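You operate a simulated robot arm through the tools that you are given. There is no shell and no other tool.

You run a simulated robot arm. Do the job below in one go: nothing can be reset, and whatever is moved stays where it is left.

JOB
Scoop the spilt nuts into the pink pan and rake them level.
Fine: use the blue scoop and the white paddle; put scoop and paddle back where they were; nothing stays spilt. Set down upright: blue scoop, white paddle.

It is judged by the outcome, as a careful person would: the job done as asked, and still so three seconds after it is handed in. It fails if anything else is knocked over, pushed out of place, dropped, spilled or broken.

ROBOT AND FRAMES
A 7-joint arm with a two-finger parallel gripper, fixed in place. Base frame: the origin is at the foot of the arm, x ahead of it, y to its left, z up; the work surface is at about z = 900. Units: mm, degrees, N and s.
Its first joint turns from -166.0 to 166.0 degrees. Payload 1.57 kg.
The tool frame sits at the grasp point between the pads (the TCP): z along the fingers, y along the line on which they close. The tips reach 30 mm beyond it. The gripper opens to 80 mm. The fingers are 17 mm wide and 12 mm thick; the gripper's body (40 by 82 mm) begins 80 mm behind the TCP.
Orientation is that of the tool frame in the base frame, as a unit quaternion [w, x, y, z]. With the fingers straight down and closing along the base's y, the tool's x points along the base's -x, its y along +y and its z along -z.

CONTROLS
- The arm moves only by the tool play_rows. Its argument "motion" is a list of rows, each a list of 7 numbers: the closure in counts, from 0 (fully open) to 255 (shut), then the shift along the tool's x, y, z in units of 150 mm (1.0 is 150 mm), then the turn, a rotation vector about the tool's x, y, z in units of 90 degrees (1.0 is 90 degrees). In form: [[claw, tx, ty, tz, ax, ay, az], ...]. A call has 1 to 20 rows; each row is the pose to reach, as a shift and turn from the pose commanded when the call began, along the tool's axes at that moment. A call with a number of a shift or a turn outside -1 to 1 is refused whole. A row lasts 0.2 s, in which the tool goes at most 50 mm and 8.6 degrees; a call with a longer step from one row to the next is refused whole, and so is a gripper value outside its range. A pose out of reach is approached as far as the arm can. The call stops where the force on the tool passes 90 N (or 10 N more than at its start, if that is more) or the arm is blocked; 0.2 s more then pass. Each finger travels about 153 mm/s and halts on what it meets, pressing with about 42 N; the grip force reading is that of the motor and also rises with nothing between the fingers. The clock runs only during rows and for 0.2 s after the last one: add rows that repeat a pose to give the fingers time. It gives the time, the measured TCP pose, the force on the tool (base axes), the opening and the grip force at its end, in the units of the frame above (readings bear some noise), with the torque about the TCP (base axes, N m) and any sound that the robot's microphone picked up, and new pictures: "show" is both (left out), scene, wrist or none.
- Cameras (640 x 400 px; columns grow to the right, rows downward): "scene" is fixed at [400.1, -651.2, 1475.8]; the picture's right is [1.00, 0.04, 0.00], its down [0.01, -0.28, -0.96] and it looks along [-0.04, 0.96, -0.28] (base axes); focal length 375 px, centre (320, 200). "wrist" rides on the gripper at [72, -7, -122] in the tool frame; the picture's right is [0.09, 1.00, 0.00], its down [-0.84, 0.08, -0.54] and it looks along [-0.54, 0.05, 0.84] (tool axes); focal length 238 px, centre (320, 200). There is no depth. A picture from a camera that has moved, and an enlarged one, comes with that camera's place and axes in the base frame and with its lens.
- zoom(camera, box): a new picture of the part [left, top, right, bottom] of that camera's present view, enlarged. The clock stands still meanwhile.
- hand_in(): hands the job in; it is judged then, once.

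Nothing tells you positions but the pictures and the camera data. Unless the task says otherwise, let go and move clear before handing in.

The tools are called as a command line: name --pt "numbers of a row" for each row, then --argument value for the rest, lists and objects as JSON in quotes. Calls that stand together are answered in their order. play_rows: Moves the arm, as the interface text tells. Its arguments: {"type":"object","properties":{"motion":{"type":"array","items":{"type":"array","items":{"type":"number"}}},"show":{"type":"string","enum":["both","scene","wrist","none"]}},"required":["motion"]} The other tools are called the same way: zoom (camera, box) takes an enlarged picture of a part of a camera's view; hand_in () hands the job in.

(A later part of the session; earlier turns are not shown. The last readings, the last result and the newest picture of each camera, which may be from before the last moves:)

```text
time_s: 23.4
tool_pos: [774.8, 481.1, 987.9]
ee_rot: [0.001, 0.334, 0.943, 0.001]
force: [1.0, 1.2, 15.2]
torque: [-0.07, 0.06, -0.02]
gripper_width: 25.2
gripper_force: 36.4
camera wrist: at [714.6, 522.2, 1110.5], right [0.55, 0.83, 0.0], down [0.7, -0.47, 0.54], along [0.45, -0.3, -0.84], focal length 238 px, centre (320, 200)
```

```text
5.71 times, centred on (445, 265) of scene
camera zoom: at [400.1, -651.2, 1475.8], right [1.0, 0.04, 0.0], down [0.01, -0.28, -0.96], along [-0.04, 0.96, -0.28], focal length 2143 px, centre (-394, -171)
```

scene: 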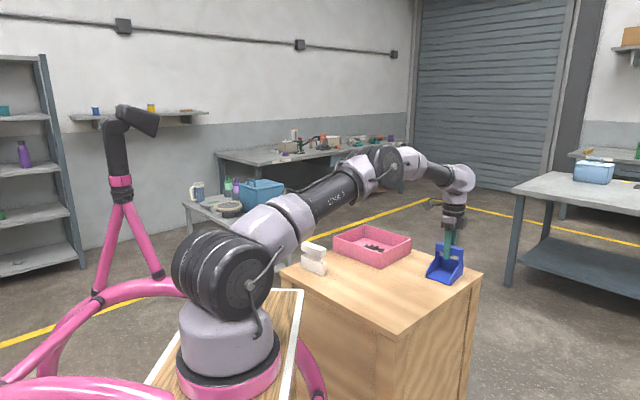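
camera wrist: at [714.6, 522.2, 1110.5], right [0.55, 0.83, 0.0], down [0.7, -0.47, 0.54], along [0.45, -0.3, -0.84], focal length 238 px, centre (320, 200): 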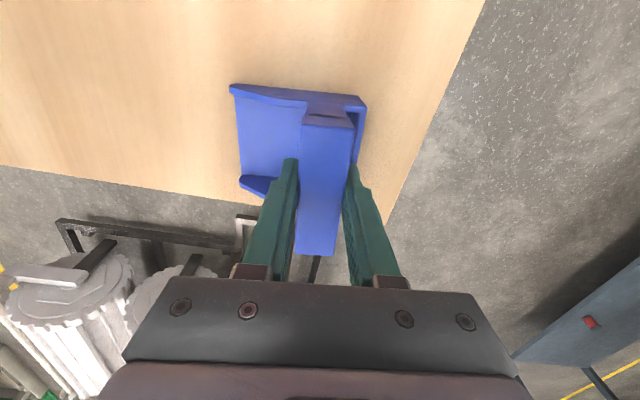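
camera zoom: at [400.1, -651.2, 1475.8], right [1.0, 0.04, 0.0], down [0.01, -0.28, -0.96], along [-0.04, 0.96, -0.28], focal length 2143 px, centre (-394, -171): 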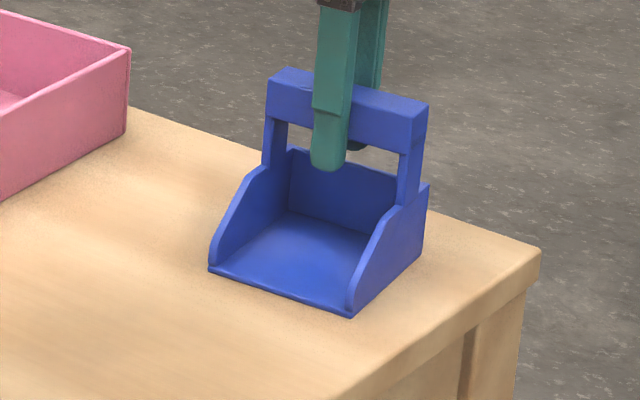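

The scoop is in contact with the table at its original spot, within 1–2 mm. I'll open the fingers and rise clear.

play_rows --pt "255 0 0 -0.012 0 0 0" --pt "200 0 0 -0.012 0 0 0" --pt "100 0 0 -0.012 0 0 0" --pt "0 0 0 -0.012 0 0 0" --pt "0 0 0 -0.012 0 0 0" --pt "0 0 0 -0.2 0 0 0" --pt "0 0 0 -0.5 0 0 0" --pt "0 0 0 -0.8 0 0 0" --pt "0 0 0 -0.8 0 0 0" --show "both"

zoom --camera "scene" --box '[410, 230, 480, 300]'

zoom --camera "scene" --box '[270, 210, 490, 340]'

```text
time_s: 25.4
tool_pos: [774.8, 480.2, 1105.0]
ee_rot: [0.0, 0.333, 0.943, 0.0]
force: [-0.9, 0.4, -0.7]
torque: [-0.02, -0.01, -0.03]
gripper_width: 80.0
gripper_force: 0.0
camera wrist: at [715.5, 521.4, 1228.6], right [0.55, 0.83, 0.0], down [0.7, -0.47, 0.54], along [0.45, -0.3, -0.84], focal length 238 px, centre (320, 200)
```

scene: 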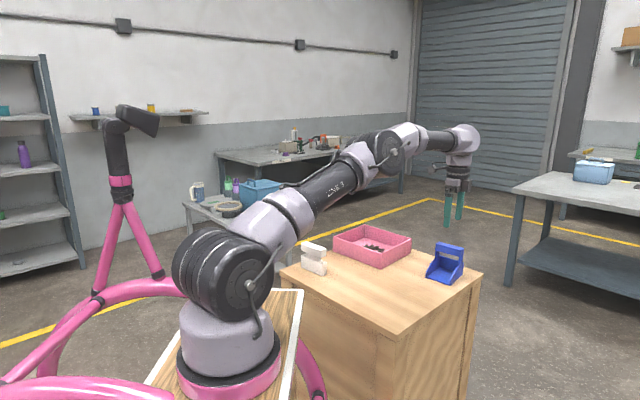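
wrist: 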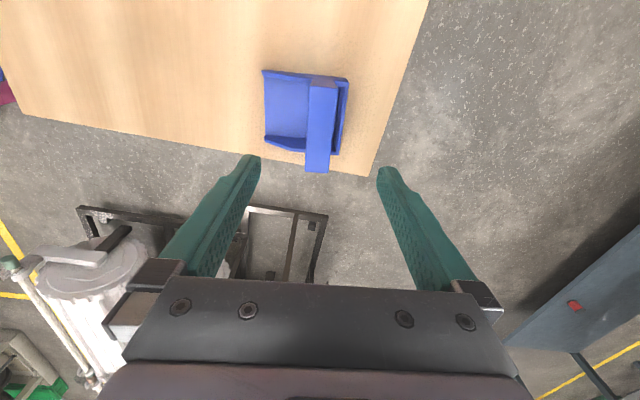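

```text
5.71 times, centred on (445, 265) of scene
camera zoom: at [400.1, -651.2, 1475.8], right [1.0, 0.04, 0.0], down [0.01, -0.28, -0.96], along [-0.04, 0.96, -0.28], focal length 2143 px, centre (-394, -171)
```

zoom: 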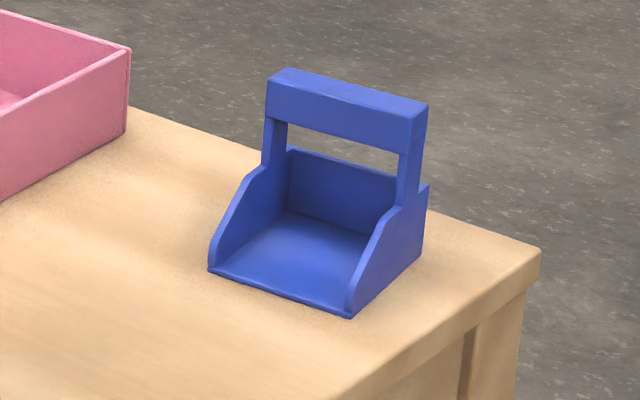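

```text
2.91 times, centred on (380, 275) of scene
camera zoom: at [400.1, -651.2, 1475.8], right [1.0, 0.04, 0.0], down [0.01, -0.28, -0.96], along [-0.04, 0.96, -0.28], focal length 1091 px, centre (146, -18)
```

zoom: 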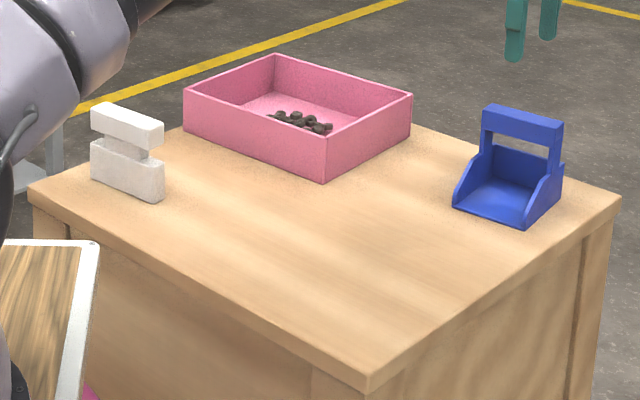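

The scoop is home, upright and within about 1 mm of where it was. The paddle is next, at about p=582, q=-45.

play_rows --pt "0 0.2 -0.16 0 0 0 0" --pt "0 0.42 -0.34 0 0 0 0" --pt "0 0.64 -0.52 0 0 0 0" --pt "0 0.86 -0.7 0 0 0 0" --pt "0 1.0 -0.8 0 0 0 0" --show "none"

play_rows --pt "0 0.2 -0.16 0 0 0 0" --pt "0 0.42 -0.34 0 0 0 0" --pt "0 0.64 -0.52 0 0 0 0" --pt "0 0.86 -0.7 0 0 0 0" --pt "0 1.0 -0.8 0 0 0 0" --pt "0 1.0 -0.8 0 0 0 0" --show "both"

```text
time_s: 26.6
tool_pos: [580.8, 481.6, 1104.6]
ee_rot: [0.0, 0.333, 0.943, 0.0]
force: [1.1, -0.5, 0.2]
torque: [0.01, 0.06, 0.0]
gripper_width: 79.8
gripper_force: 0.0
```

```text
time_s: 28.0
tool_pos: [387.7, 483.6, 1104.4]
ee_rot: [0.0, 0.334, 0.943, 0.0]
force: [-0.1, -1.0, -0.7]
torque: [0.01, 0.04, 0.01]
gripper_width: 80.3
gripper_force: 0.0
camera wrist: at [329.6, 524.4, 1228.5], right [0.55, 0.83, 0.0], down [0.7, -0.47, 0.54], along [0.45, -0.3, -0.84], focal length 238 px, centre (320, 200)
```

scene: 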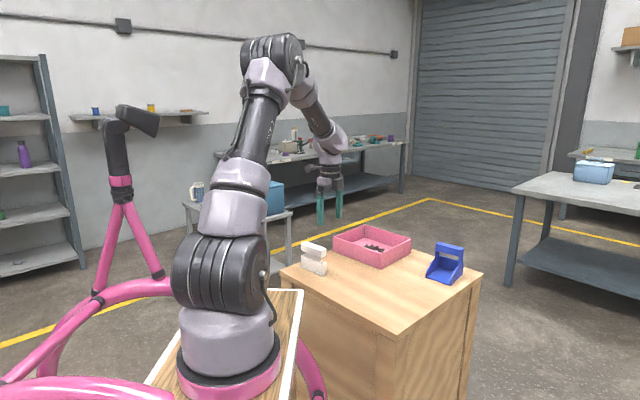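
wrist: 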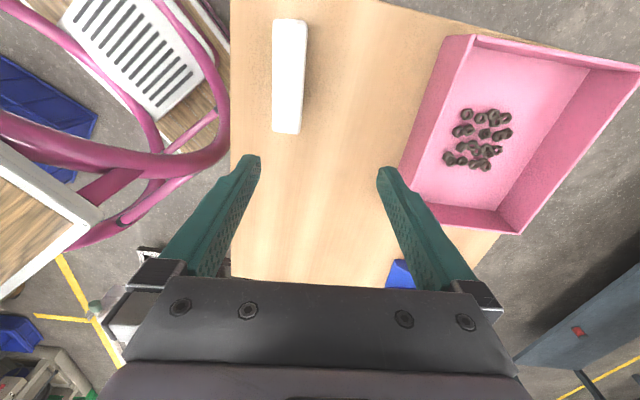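

From here I can see the paddle and the nuts in the pan; I'll zoom in on both.

zoom --camera "wrist" --box '[230, 5, 350, 145]'

zoom --camera "wrist" --box '[390, 20, 640, 240]'

zoom --camera "scene" --box '[290, 230, 340, 285]'

```text
2.86 times, centred on (290, 75) of wrist
camera zoom: at [329.6, 524.4, 1228.5], right [0.55, 0.83, 0.0], down [0.7, -0.47, 0.54], along [0.45, -0.3, -0.84], focal length 681 px, centre (406, 557)
```

zoom: 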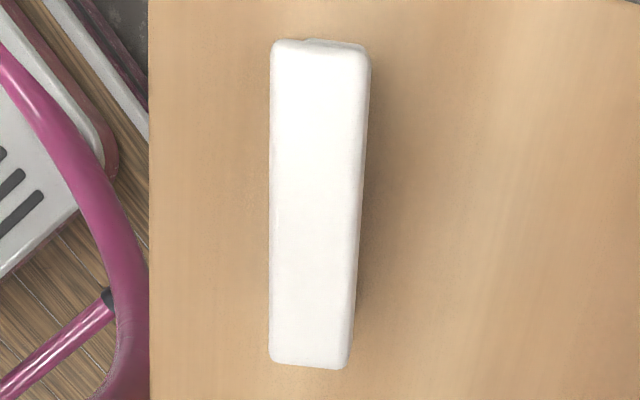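

```text
1.82 times, centred on (515, 130) of wrist
camera zoom: at [329.6, 524.4, 1228.5], right [0.55, 0.83, 0.0], down [0.7, -0.47, 0.54], along [0.45, -0.3, -0.84], focal length 433 px, centre (-34, 327)
```

zoom: 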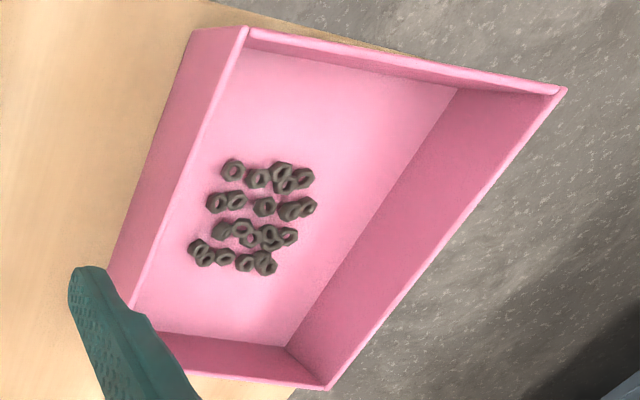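

```text
7.27 times, centred on (315, 258) of scene
camera zoom: at [400.1, -651.2, 1475.8], right [1.0, 0.04, 0.0], down [0.01, -0.28, -0.96], along [-0.04, 0.96, -0.28], focal length 2728 px, centre (356, -218)
```

zoom: 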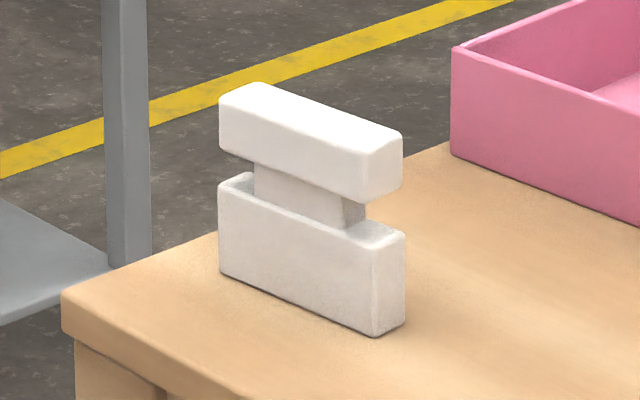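

The paddle's bar is centred about 33 mm back and 41 mm across from the gripper, with its top near z=987. I'll move over it and hover.

play_rows --pt "0 0.14 -0.11 0.1 0 0 0" --pt "0 0.28 -0.223 0.22 0 0 0" --pt "0 0.28 -0.223 0.35 0 0 0" --pt "0 0.28 -0.223 0.4 0 0 0" --pt "0 0.28 -0.223 0.4 0 0 0" --show "both"

zoom --camera "wrist" --box '[220, 60, 420, 260]'

zoom --camera "scene" --box '[280, 200, 350, 290]'

```text
time_s: 29.2
tool_pos: [334.3, 483.9, 1045.1]
ee_rot: [-0.001, 0.334, 0.943, -0.001]
force: [-0.7, -0.4, 0.8]
torque: [-0.05, -0.01, 0.01]
gripper_width: 79.8
gripper_force: 0.0
camera wrist: at [276.5, 525.3, 1168.1], right [0.55, 0.83, 0.0], down [0.7, -0.47, 0.54], along [0.45, -0.3, -0.84], focal length 238 px, centre (320, 200)
```

scene: 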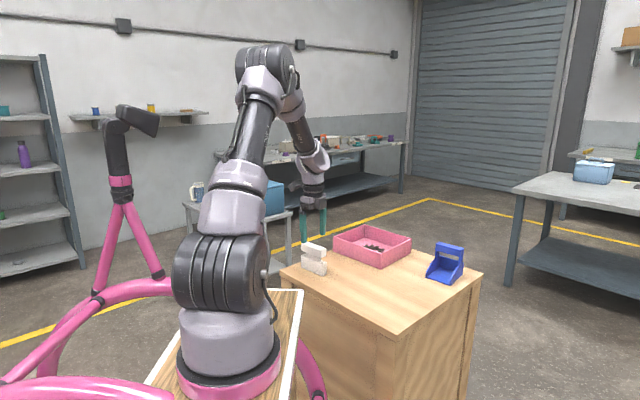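
wrist: 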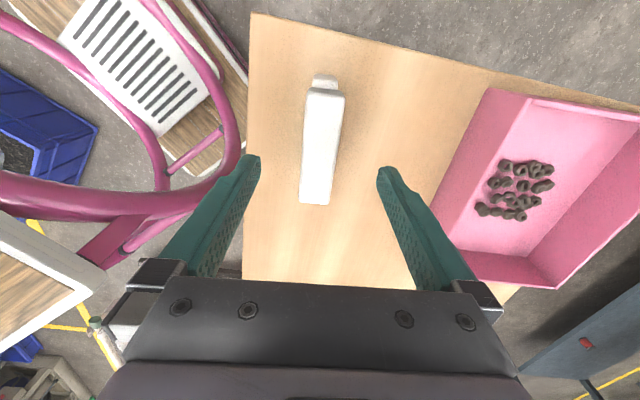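

```text
2.00 times, centred on (320, 160) of wrist
camera zoom: at [276.5, 525.3, 1168.1], right [0.55, 0.83, 0.0], down [0.7, -0.47, 0.54], along [0.45, -0.3, -0.84], focal length 477 px, centre (320, 280)
```

zoom: 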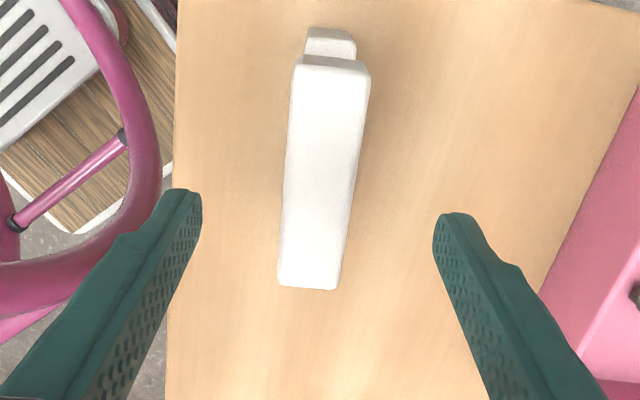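

```text
4.44 times, centred on (315, 245) of scene
camera zoom: at [400.1, -651.2, 1475.8], right [1.0, 0.04, 0.0], down [0.01, -0.28, -0.96], along [-0.04, 0.96, -0.28], focal length 1667 px, centre (342, 0)
```

zoom: 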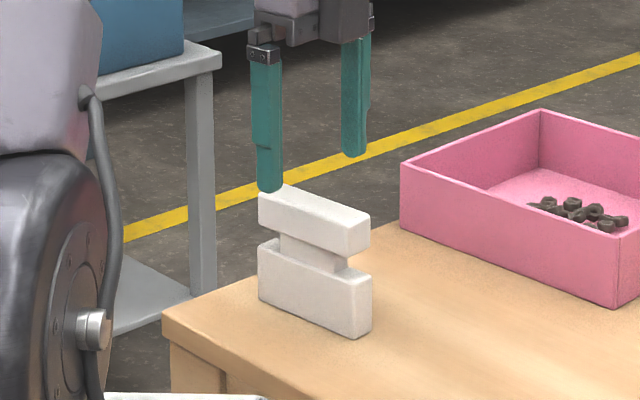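

The bar is centred between the open fingers within 2 mm. I'll descend and grip it.

play_rows --pt "0 -0.012 0.009 0.12 0 0 0" --pt "0 -0.012 0.009 0.26 0 0 0" --pt "0 -0.012 0.009 0.38 0 0 0" --pt "0 -0.012 0.009 0.44 0 0 0" --pt "0 -0.012 0.009 0.463 0 0 0" --pt "0 -0.012 0.009 0.463 0 0 0" --show "both"

zoom --camera "scene" --box '[280, 200, 350, 290]'

```text
time_s: 30.6
tool_pos: [339.2, 483.7, 974.8]
ee_rot: [-0.001, 0.334, 0.943, -0.001]
force: [-0.4, 0.4, 0.9]
torque: [0.01, 0.01, 0.01]
gripper_width: 80.2
gripper_force: 0.1
camera wrist: at [278.9, 524.6, 1099.0], right [0.55, 0.83, 0.0], down [0.7, -0.47, 0.54], along [0.45, -0.3, -0.84], focal length 238 px, centre (320, 200)
```

scene: 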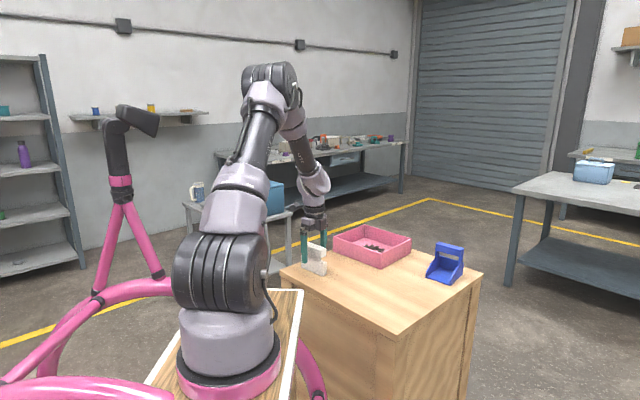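
wrist: 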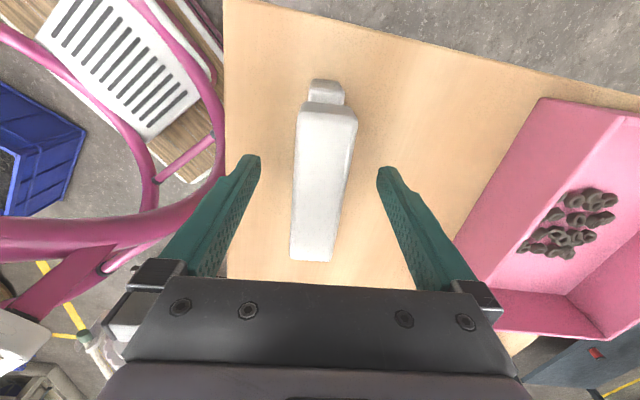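

```text
4.44 times, centred on (315, 245) of scene
camera zoom: at [400.1, -651.2, 1475.8], right [1.0, 0.04, 0.0], down [0.01, -0.28, -0.96], along [-0.04, 0.96, -0.28], focal length 1667 px, centre (342, 0)
```

zoom: 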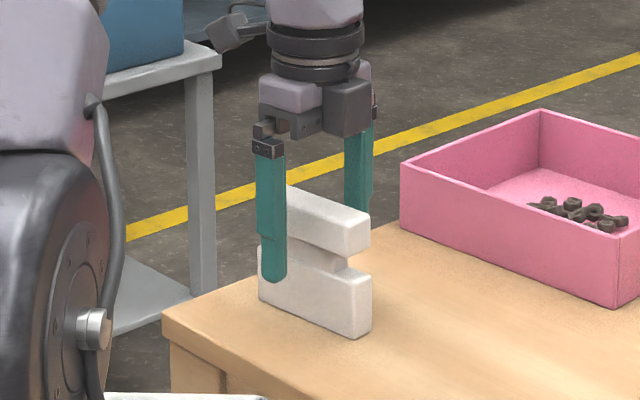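

The fingers straddle the bar properly, so I'll grip the paddle.

play_rows --pt "120 0 0 0 0 0 0" --pt "180 0 0 0 0 0 0" --pt "255 0 0 0 0 0 0" --pt "255 0 0 0 0 0 0" --pt "255 0 0 0 0 0 0" --show "both"

zoom --camera "scene" --box '[290, 230, 340, 285]'

```text
time_s: 31.8
tool_pos: [338.5, 482.4, 975.7]
ee_rot: [0.0, 0.334, 0.943, 0.0]
force: [-0.3, 0.0, -0.7]
torque: [0.0, 0.01, 0.0]
gripper_width: 27.5
gripper_force: 38.1
camera wrist: at [279.0, 524.6, 1099.2], right [0.55, 0.83, 0.0], down [0.7, -0.47, 0.54], along [0.45, -0.3, -0.84], focal length 238 px, centre (320, 200)
```

scene: 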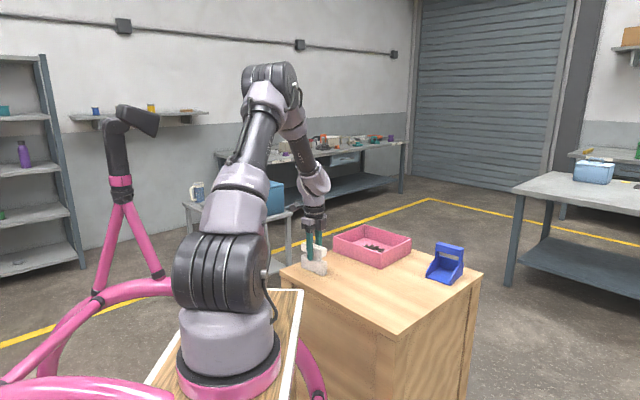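
wrist: 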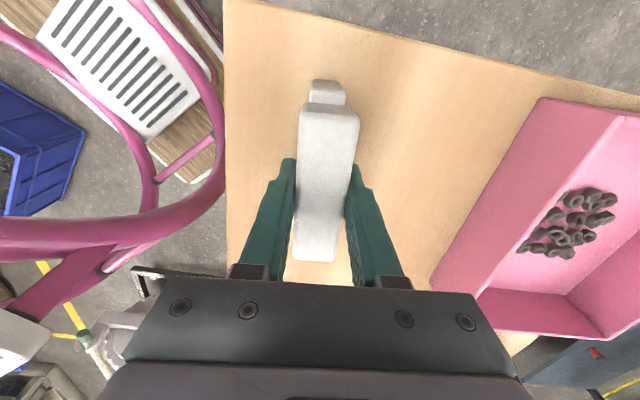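

```text
7.27 times, centred on (315, 258) of scene
camera zoom: at [400.1, -651.2, 1475.8], right [1.0, 0.04, 0.0], down [0.01, -0.28, -0.96], along [-0.04, 0.96, -0.28], focal length 2728 px, centre (356, -218)
```

zoom: 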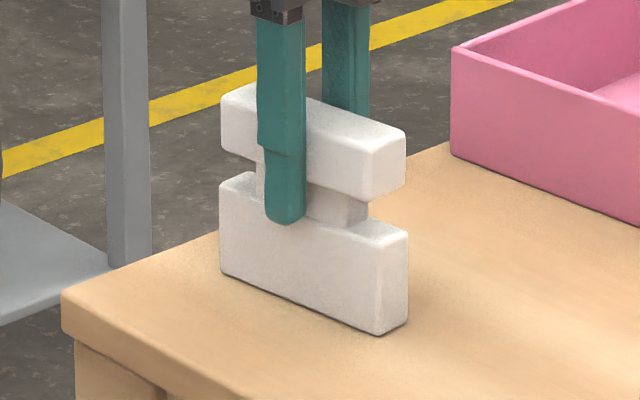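

The paddle is held (27.5 mm opening). I'll lift it and carry it over the pan.

play_rows --pt "255 0 0 -0.1 0 0 0" --pt "255 0 0 -0.3 0 0 0" --pt "255 0 0 -0.55 0 0 0" --pt "255 0 0.1 -0.75 0 0 0" --pt "255 -0.1 0.3 -0.8 0 0 0" --pt "255 -0.2 0.55 -0.8 0 0 0" --pt "255 -0.3 0.8 -0.8 0 0 0" --pt "255 -0.373 0.9 -0.8 0 0 0" --pt "255 -0.373 0.9 -0.8 0 0 0" --show "both"

zoom --camera "wrist" --box '[340, 60, 600, 300]'

```text
time_s: 33.8
tool_pos: [467.0, 553.6, 1094.9]
ee_rot: [0.001, 0.334, 0.943, 0.0]
force: [-0.1, -0.5, -1.1]
torque: [0.02, 0.01, 0.01]
gripper_width: 27.5
gripper_force: 37.9
camera wrist: at [407.5, 594.1, 1219.1], right [0.55, 0.83, 0.0], down [0.7, -0.47, 0.54], along [0.45, -0.3, -0.84], focal length 238 px, centre (320, 200)
```

scene: 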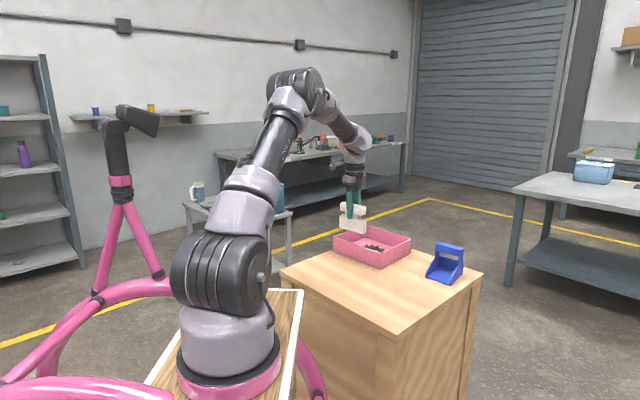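
wrist: 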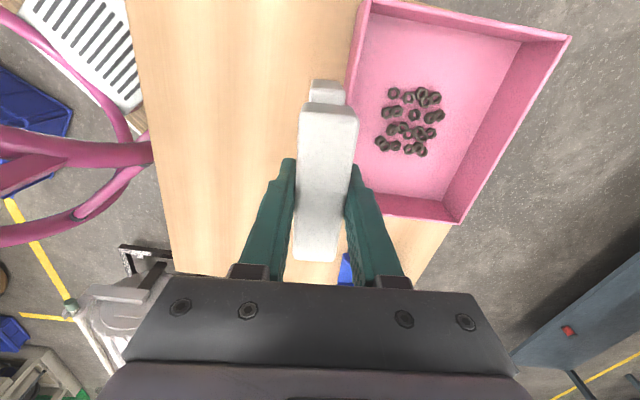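

```text
1.67 times, centred on (470, 180) of wrist
camera zoom: at [407.5, 594.1, 1219.1], right [0.55, 0.83, 0.0], down [0.7, -0.47, 0.54], along [0.45, -0.3, -0.84], focal length 397 px, centre (70, 233)
```

zoom: 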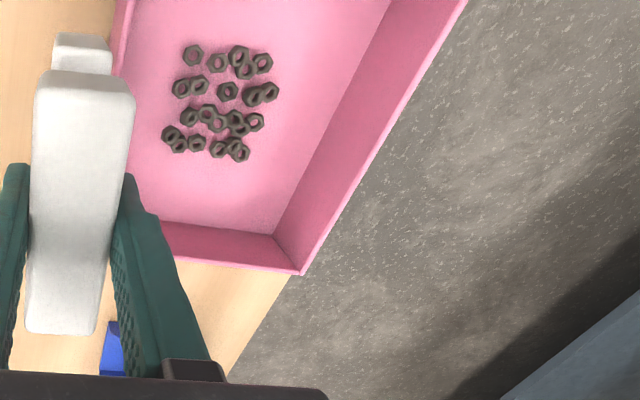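

I'll look closely at the nut pile from here.

zoom --camera "wrist" --box '[345, 70, 475, 170]'

zoom --camera "scene" --box '[325, 220, 415, 275]'

```text
4.00 times, centred on (410, 120) of wrist
camera zoom: at [407.5, 594.1, 1219.1], right [0.55, 0.83, 0.0], down [0.7, -0.47, 0.54], along [0.45, -0.3, -0.84], focal length 953 px, centre (-40, 520)
```

zoom: 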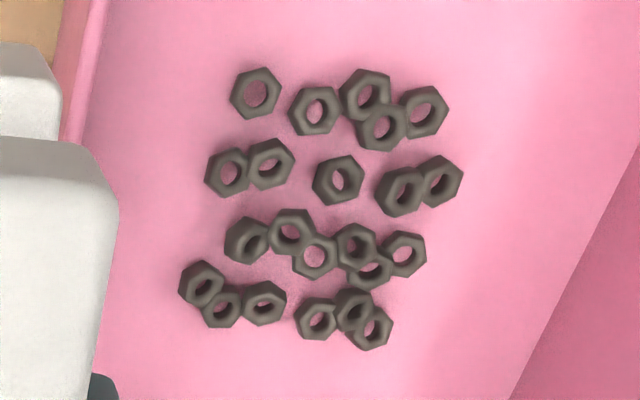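

```text
7.11 times, centred on (370, 248) of scene
camera zoom: at [400.1, -651.2, 1475.8], right [1.0, 0.04, 0.0], down [0.01, -0.28, -0.96], along [-0.04, 0.96, -0.28], focal length 2667 px, centre (-36, -138)
```

zoom: 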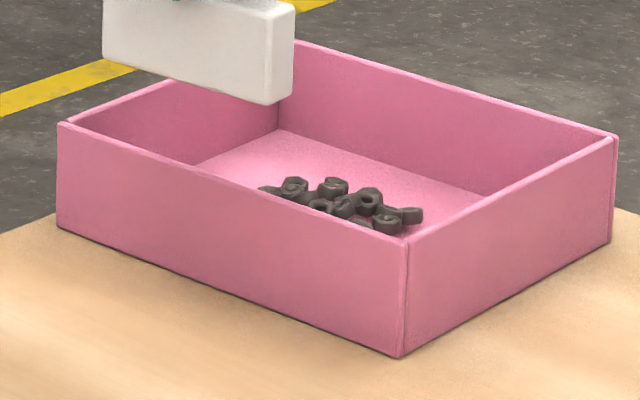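

The nuts lie in a low, partly overlapping heap at about p 800–890. I'll lower the paddle just inside the near wall, with its blade at nut-top height.

play_rows --pt "255 0 0.15 0 0 0 0" --pt "255 0 0.3 0.05 0 0 0" --pt "255 0 0.415 0.2 0 0 0" --pt "255 0 0.415 0.4 0 0 0" --pt "255 0 0.415 0.55 0 0 0" --pt "255 0 0.415 0.65 0 0 0" --pt "255 0 0.415 0.7 0 0 0" --pt "255 0 0.415 0.7 0 0 0" --show "both"

zoom --camera "scene" --box '[315, 190, 425, 275]'

zoom --camera "wrist" --box '[260, 60, 480, 230]'

```text
time_s: 35.6
tool_pos: [506.3, 601.7, 990.6]
ee_rot: [0.0, 0.333, 0.943, 0.0]
force: [0.3, 0.1, -0.5]
torque: [0.0, 0.0, 0.0]
gripper_width: 27.4
gripper_force: 38.0
camera wrist: at [446.5, 642.9, 1113.6], right [0.55, 0.83, 0.0], down [0.7, -0.47, 0.54], along [0.45, -0.3, -0.84], focal length 238 px, centre (320, 200)
```

scene: 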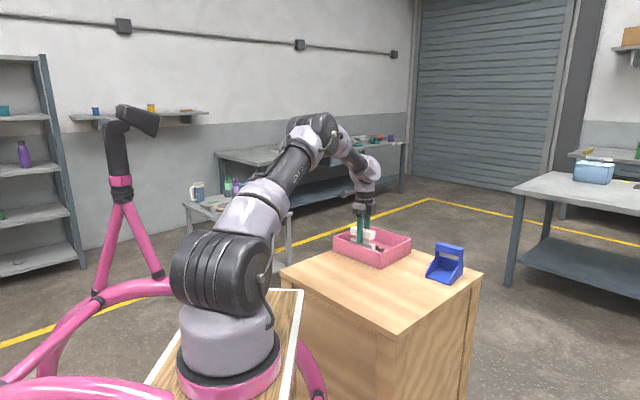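
wrist: 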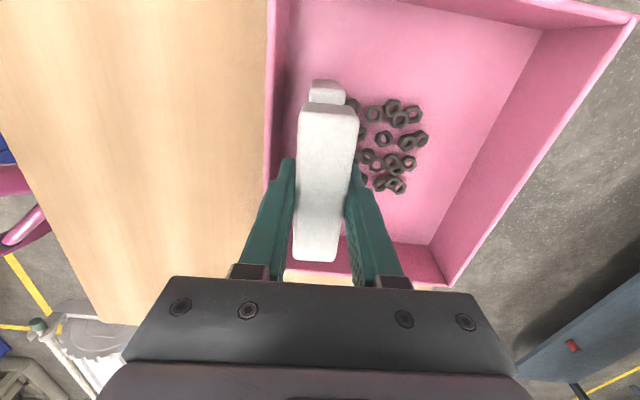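

```text
4.71 times, centred on (370, 232) of scene
camera zoom: at [400.1, -651.2, 1475.8], right [1.0, 0.04, 0.0], down [0.01, -0.28, -0.96], along [-0.04, 0.96, -0.28], focal length 1765 px, centre (85, 47)
```

zoom: 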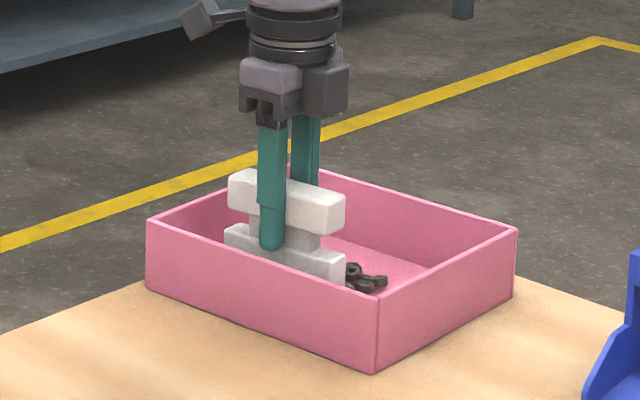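

```text
2.35 times, centred on (370, 145) of wrist
camera zoom: at [446.5, 642.9, 1113.6], right [0.55, 0.83, 0.0], down [0.7, -0.47, 0.54], along [0.45, -0.3, -0.84], focal length 561 px, centre (202, 329)
```

zoom: 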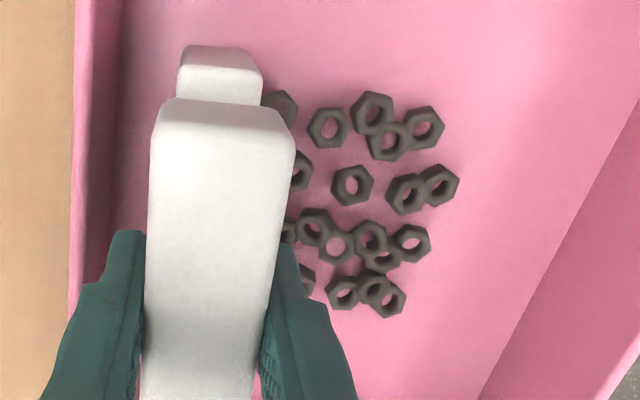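

The blade is about 11 mm above the pan floor. I'll lower it a few mm more and sweep slowly across the nuts toward the far side.

play_rows --pt "255 0 0 0.027 0 0 0" --pt "255 0 0.08 0.027 0 0 0" --pt "255 0 0.16 0.027 0 0 0" --pt "255 0 0.24 0.027 0 0 0" --pt "255 0 0.32 0.027 0 0 0" --pt "255 0 0.4 0.027 0 0 0" --pt "255 0 0.48 0.027 0 0 0" --pt "255 0 0.56 0.027 0 0 0" --pt "255 0 0.64 0.027 0 0 0" --pt "255 0 0.72 0.027 0 0 0" --pt "255 0 0.78 0.027 0 0 0" --show "both"

zoom --camera "wrist" --box '[180, 60, 420, 230]'

zoom --camera "scene" --box '[315, 190, 425, 275]'

```text
time_s: 38.0
tool_pos: [549.6, 659.7, 987.4]
ee_rot: [0.0, 0.333, 0.943, 0.0]
force: [0.5, 0.4, -1.2]
torque: [0.01, 0.01, -0.01]
gripper_width: 27.5
gripper_force: 37.5
out of reach, approached as far as the arm can: row 8, 9, 10, 11
camera wrist: at [490.1, 701.4, 1110.2], right [0.55, 0.83, 0.0], down [0.7, -0.47, 0.54], along [0.45, -0.3, -0.84], focal length 238 px, centre (320, 200)
```

scene: 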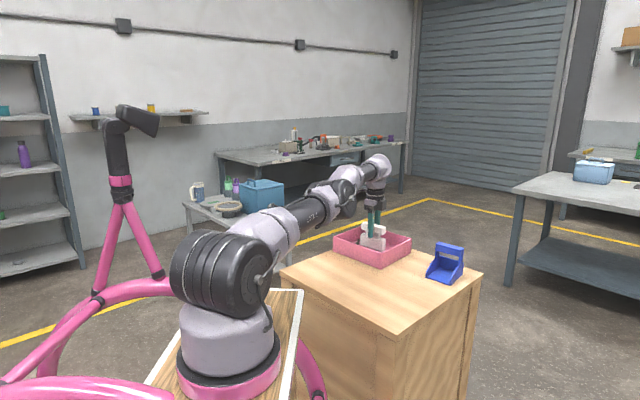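
wrist: 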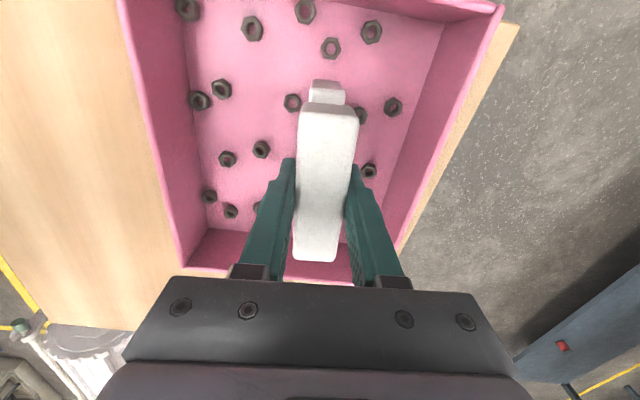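

```text
2.35 times, centred on (300, 145) of wrist
camera zoom: at [490.1, 701.4, 1110.2], right [0.55, 0.83, 0.0], down [0.7, -0.47, 0.54], along [0.45, -0.3, -0.84], focal length 561 px, centre (367, 329)
```

zoom: 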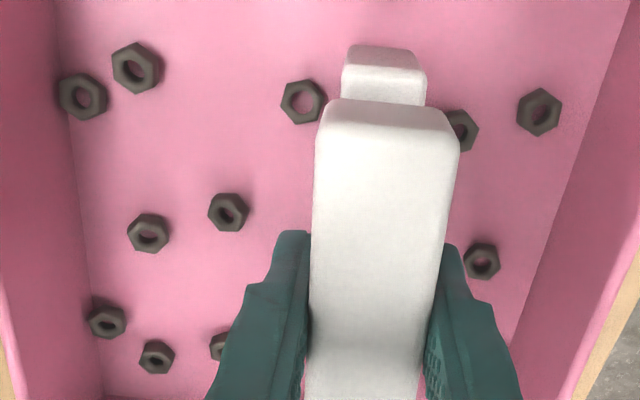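

```text
4.71 times, centred on (370, 232) of scene
camera zoom: at [400.1, -651.2, 1475.8], right [1.0, 0.04, 0.0], down [0.01, -0.28, -0.96], along [-0.04, 0.96, -0.28], focal length 1765 px, centre (85, 47)
```

zoom: 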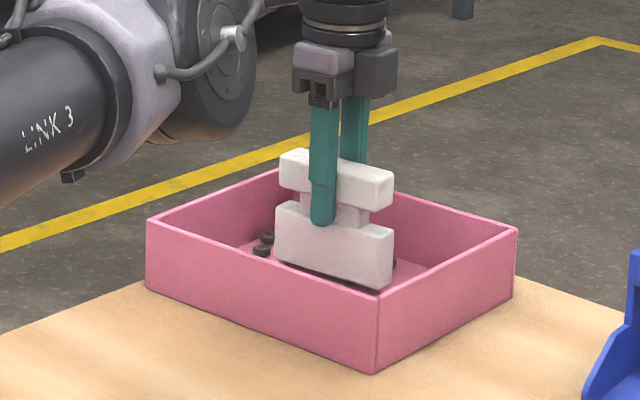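

The rake spread the nuts evenly in a single layer over the pan floor. I'll lift the paddle out and check the result.

play_rows --pt "255 0 0 -0.1 0 0 0" --pt "255 0 -0.05 -0.25 0 0 0" --pt "255 0 -0.15 -0.42 0 0 0" --pt "255 0 -0.3 -0.58 0 0 0" --pt "255 0 -0.5 -0.68 0 0 0" --pt "255 0 -0.7 -0.72 0 0 0" --pt "255 0 -0.9 -0.72 0 0 0" --pt "255 0 -0.9 -0.72 0 0 0" --show "both"

zoom --camera "wrist" --box '[330, 0, 600, 230]'

zoom --camera "scene" --box '[315, 210, 425, 285]'

```text
time_s: 39.8
tool_pos: [511.3, 660.1, 1107.6]
ee_rot: [0.0, 0.334, 0.943, -0.001]
force: [0.0, -0.1, -1.2]
torque: [0.03, 0.01, -0.02]
gripper_width: 27.4
gripper_force: 38.2
out of reach, approached as far as the arm can: row 3, 4, 5, 6, 7, 8
camera wrist: at [451.2, 701.1, 1231.8], right [0.55, 0.83, 0.0], down [0.7, -0.47, 0.54], along [0.45, -0.3, -0.84], focal length 238 px, centre (320, 200)
```

scene: 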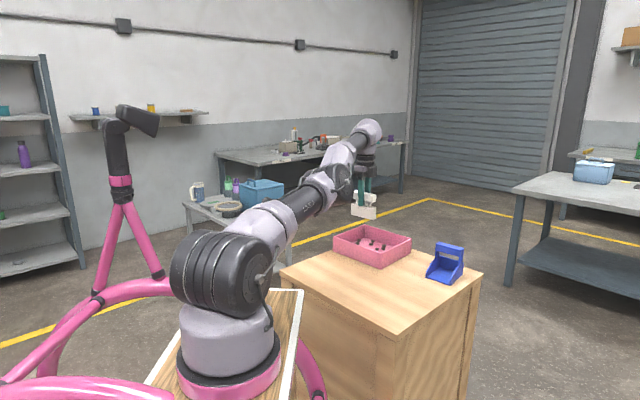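
wrist: 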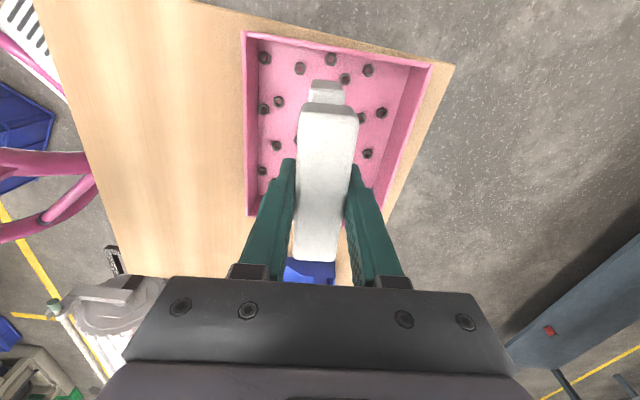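

```text
1.74 times, centred on (465, 115) of wrist
camera zoom: at [451.2, 701.1, 1231.8], right [0.55, 0.83, 0.0], down [0.7, -0.47, 0.54], along [0.45, -0.3, -0.84], focal length 414 px, centre (68, 348)
```

zoom: 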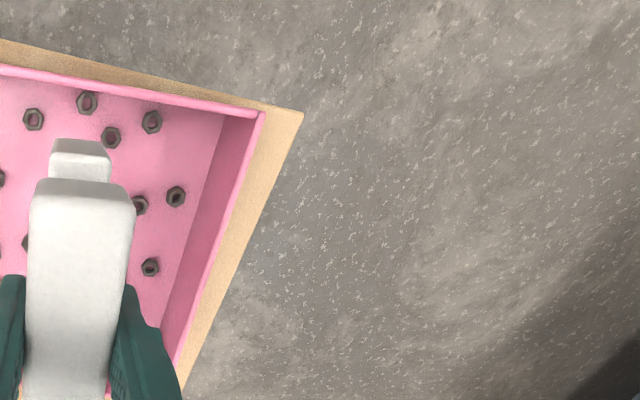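

```text
5.33 times, centred on (370, 248) of scene
camera zoom: at [400.1, -651.2, 1475.8], right [1.0, 0.04, 0.0], down [0.01, -0.28, -0.96], along [-0.04, 0.96, -0.28], focal length 2000 px, centre (53, -53)
```

zoom: 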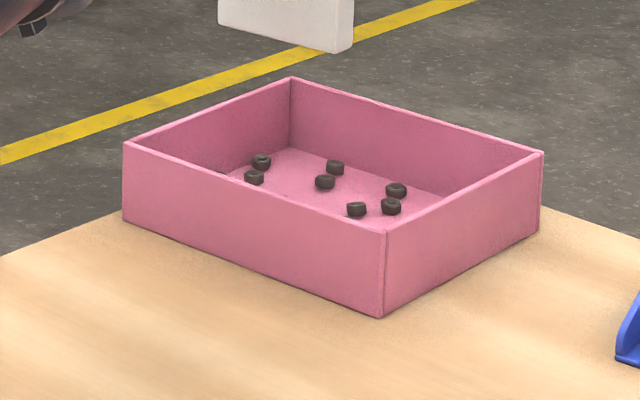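

The pan looks good. The arm is near its reach limit, so I'll draw it back toward the paddle's home spot in small steps.

play_rows --pt "255 0 -0.05 0.0 0 0 0" --pt "255 0 -0.15 0.0 0 0 0" --pt "255 0 -0.3 0.0 0 0 0" --pt "255 0 -0.45 0.0 0 0 0" --pt "255 0 -0.45 0.0 0 0 0" --show "both"

```text
time_s: 41.0
tool_pos: [488.9, 664.1, 1121.8]
ee_rot: [0.0, 0.333, 0.943, -0.001]
force: [-0.5, 0.4, -1.1]
torque: [-0.02, 0.01, -0.01]
gripper_width: 27.6
gripper_force: 37.7
out of reach, approached as far as the arm can: row 1, 2, 3, 4, 5
camera wrist: at [429.5, 706.5, 1245.1], right [0.55, 0.83, 0.0], down [0.7, -0.47, 0.54], along [0.45, -0.3, -0.84], focal length 238 px, centre (320, 200)
```

scene: 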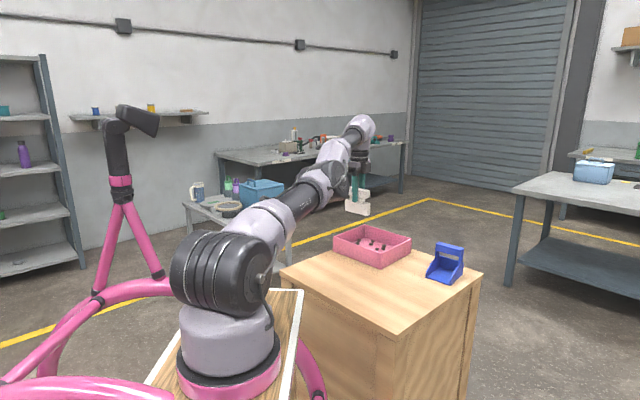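
wrist: 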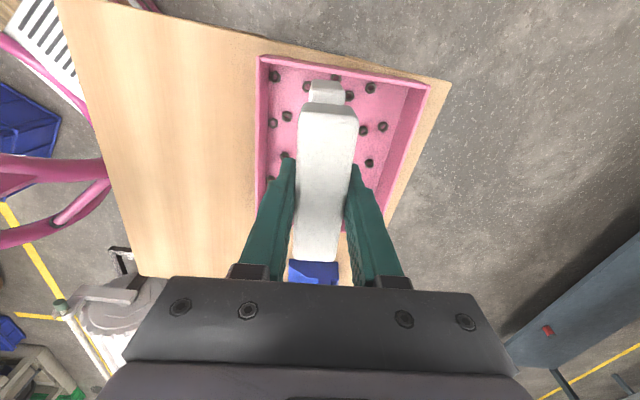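

The arm looks almost straight, which is stalling the inward motion. Tilting the tool should draw the wrist back and bend the elbow, and the paddle is well clear above the pan.

play_rows --pt "255 0 0 0 -0.08 0 0" --pt "255 0 0 0 -0.16 0 0" --pt "255 0 0 0 -0.24 0 0" --pt "255 0 0 0 -0.32 0 0" --pt "255 0 0 0 -0.4 0 0" --pt "255 0 0 0 -0.4 0 0" --show "both"

```text
time_s: 42.4
tool_pos: [521.5, 788.6, 1144.3]
ee_rot: [0.103, 0.317, 0.896, 0.292]
force: [-0.2, 0.2, -1.1]
torque: [-0.01, 0.05, 0.0]
gripper_width: 27.5
gripper_force: 37.9
out of reach, approached as far as the arm can: row 1, 2, 3, 4, 5, 6
camera wrist: at [417.6, 774.7, 1240.8], right [0.44, 0.68, 0.59], down [0.49, -0.73, 0.48], along [0.76, 0.08, -0.65], focal length 238 px, centre (320, 200)
```

scene: 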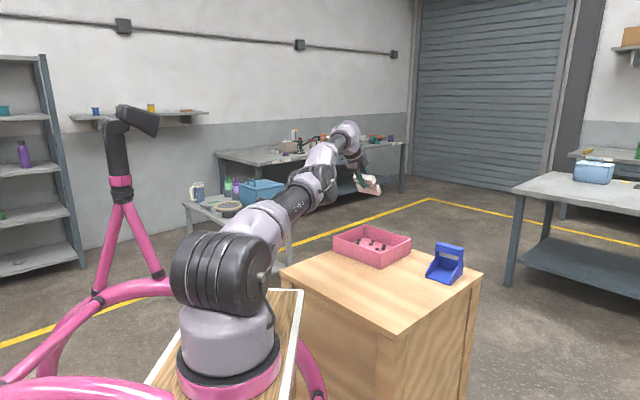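
wrist: 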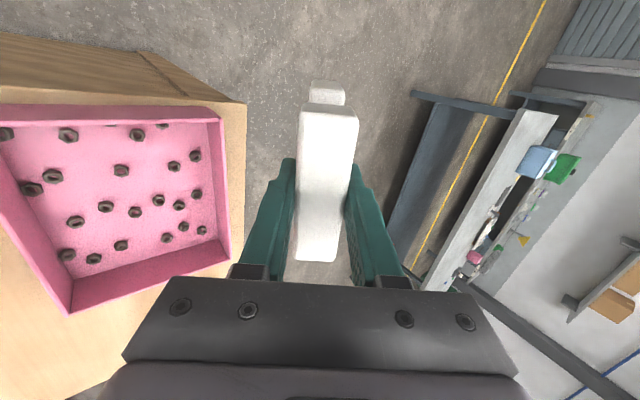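

The elbow is locked straight, and raising or tilting only pushes against that. A downward move should let the elbow bend, and the paddle has over 100 mm of clearance here.

play_rows --pt "255 0 -0.06 0.08 0 0 0" --pt "255 0 -0.12 0.16 0 0 0" --pt "255 0 -0.18 0.24 0 0 0" --pt "255 0 -0.235 0.323 0 0 0" --pt "255 0 -0.235 0.323 0 0 0" --show "both"

```text
time_s: 43.6
tool_pos: [523.0, 794.4, 1086.2]
ee_rot: [0.104, 0.317, 0.897, 0.291]
force: [0.7, 0.1, -0.5]
torque: [-0.03, 0.02, -0.04]
gripper_width: 27.5
gripper_force: 37.8
out of reach, approached as far as the arm can: row 2, 3, 4, 5
camera wrist: at [419.9, 781.9, 1182.5], right [0.44, 0.68, 0.58], down [0.49, -0.73, 0.48], along [0.76, 0.08, -0.65], focal length 238 px, centre (320, 200)
```

scene: 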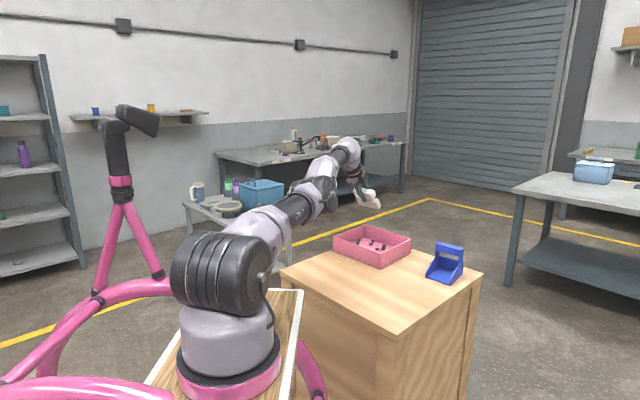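
wrist: 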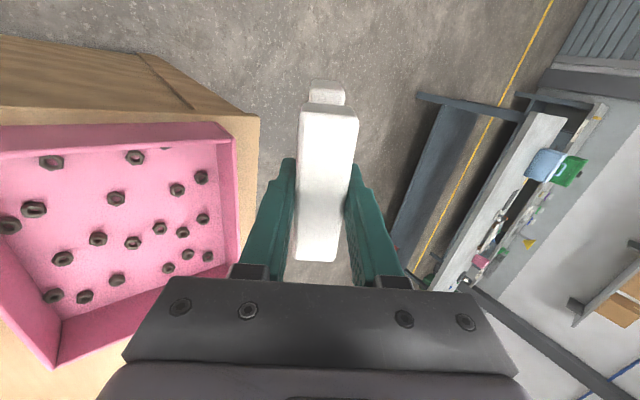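

The IK seems to have slipped onto the wrong side of the fully stretched pose when I lifted at the limit. I'll go up, stretch outward past that pose and come down and back in, so the elbow folds the right way, all well above the pan.

play_rows --pt "255 0 0.157 -0.216 0 0 0" --pt "255 0 0.314 -0.431 0 0 0" --pt "255 0 0.392 -0.539 0 0 0" --pt "255 0 0.5 -0.461 0 0 0" --pt "255 0 0.588 -0.355 0 0 0" --pt "255 0 0.611 -0.215 0 0 0" --pt "255 0 0.493 -0.054 0 0 0" --pt "255 0 0.348 0.088 0 0 0" --pt "255 0 0.216 0.157 0 0 0" --pt "255 0 0.069 0.132 0 0 0" --pt "255 0 -0.059 0.081 0 0 0" --pt "255 0 -0.186 0.03 0 0 0" --pt "255 0 -0.294 -0.049 0 0 0" --pt "255 0 -0.402 -0.127 0 0 0" --pt "255 0 -0.509 -0.206 0 0 0" --pt "255 0 -0.509 -0.206 0 0 0" --show "both"

```text
time_s: 47.0
tool_pos: [474.4, 731.9, 1066.6]
ee_rot: [0.103, 0.318, 0.897, 0.291]
force: [-0.3, 0.3, -1.2]
torque: [-0.02, 0.04, 0.02]
gripper_width: 27.3
gripper_force: 37.5
out of reach, approached as far as the arm can: row 2, 3, 4, 5, 6, 7, 8, 9, 10, 12
camera wrist: at [370.3, 719.1, 1163.2], right [0.43, 0.68, 0.59], down [0.49, -0.73, 0.48], along [0.76, 0.08, -0.65], focal length 238 px, centre (320, 200)
```

scene: 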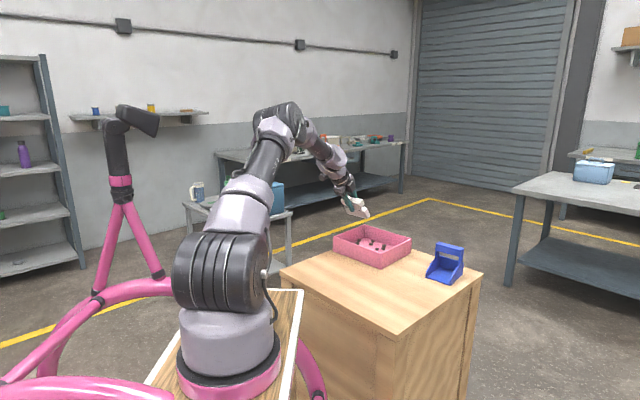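
wrist: 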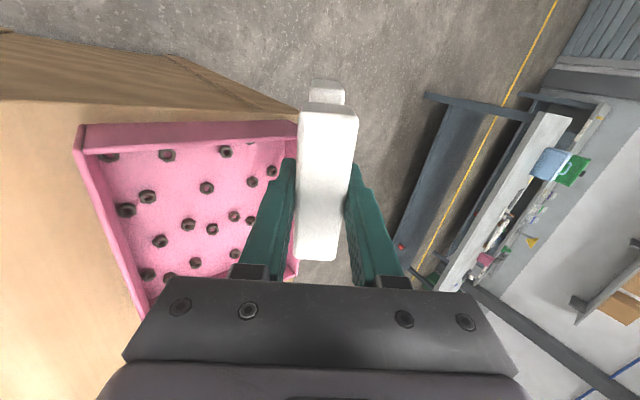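

That worked: the elbow is bent properly again. I'll draw the arm inward while levelling the paddle.

play_rows --pt "255 -0.026 -0.071 -0.097 0 0 0" --pt "255 -0.052 -0.142 -0.194 0.057 0 0" --pt "255 -0.078 -0.212 -0.29 0.114 0 0" --pt "255 -0.104 -0.283 -0.387 0.171 0 0" --pt "255 -0.129 -0.354 -0.484 0.228 0 0" --pt "255 -0.155 -0.425 -0.58 0.285 0 0" --pt "255 -0.181 -0.495 -0.677 0.342 0 0" --pt "255 -0.207 -0.566 -0.774 0.4 0 0" --pt "255 -0.207 -0.566 -0.774 0.4 0 0" --show "both"

zoom --camera "scene" --box '[270, 180, 490, 340]'

```text
time_s: 49.0
tool_pos: [411.6, 607.3, 1110.5]
ee_rot: [0.001, 0.334, 0.943, 0.001]
force: [-0.6, -0.2, -0.8]
torque: [0.0, -0.02, 0.01]
gripper_width: 27.3
gripper_force: 38.2
camera wrist: at [352.2, 648.5, 1233.9], right [0.55, 0.83, 0.0], down [0.7, -0.47, 0.54], along [0.45, -0.3, -0.84], focal length 238 px, centre (320, 200)
```

scene: 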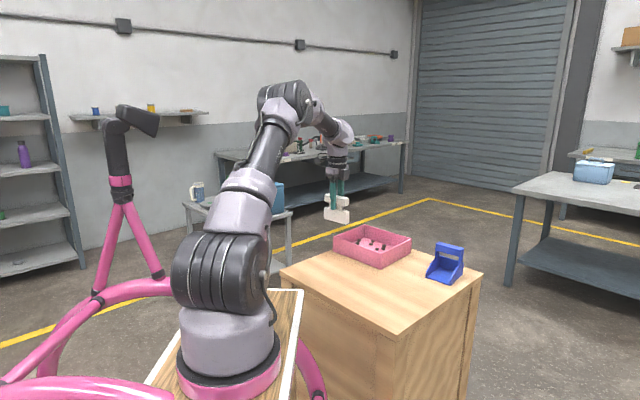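
wrist: 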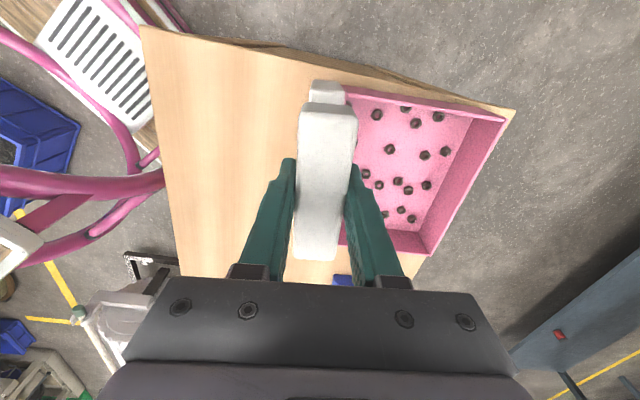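

```text
2.50 times, centred on (380, 260) of scene
camera zoom: at [400.1, -651.2, 1475.8], right [1.0, 0.04, 0.0], down [0.01, -0.28, -0.96], along [-0.04, 0.96, -0.28], focal length 938 px, centre (170, 50)
```

zoom: 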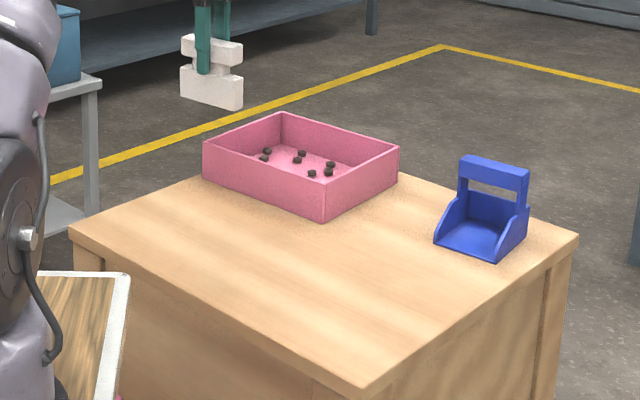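

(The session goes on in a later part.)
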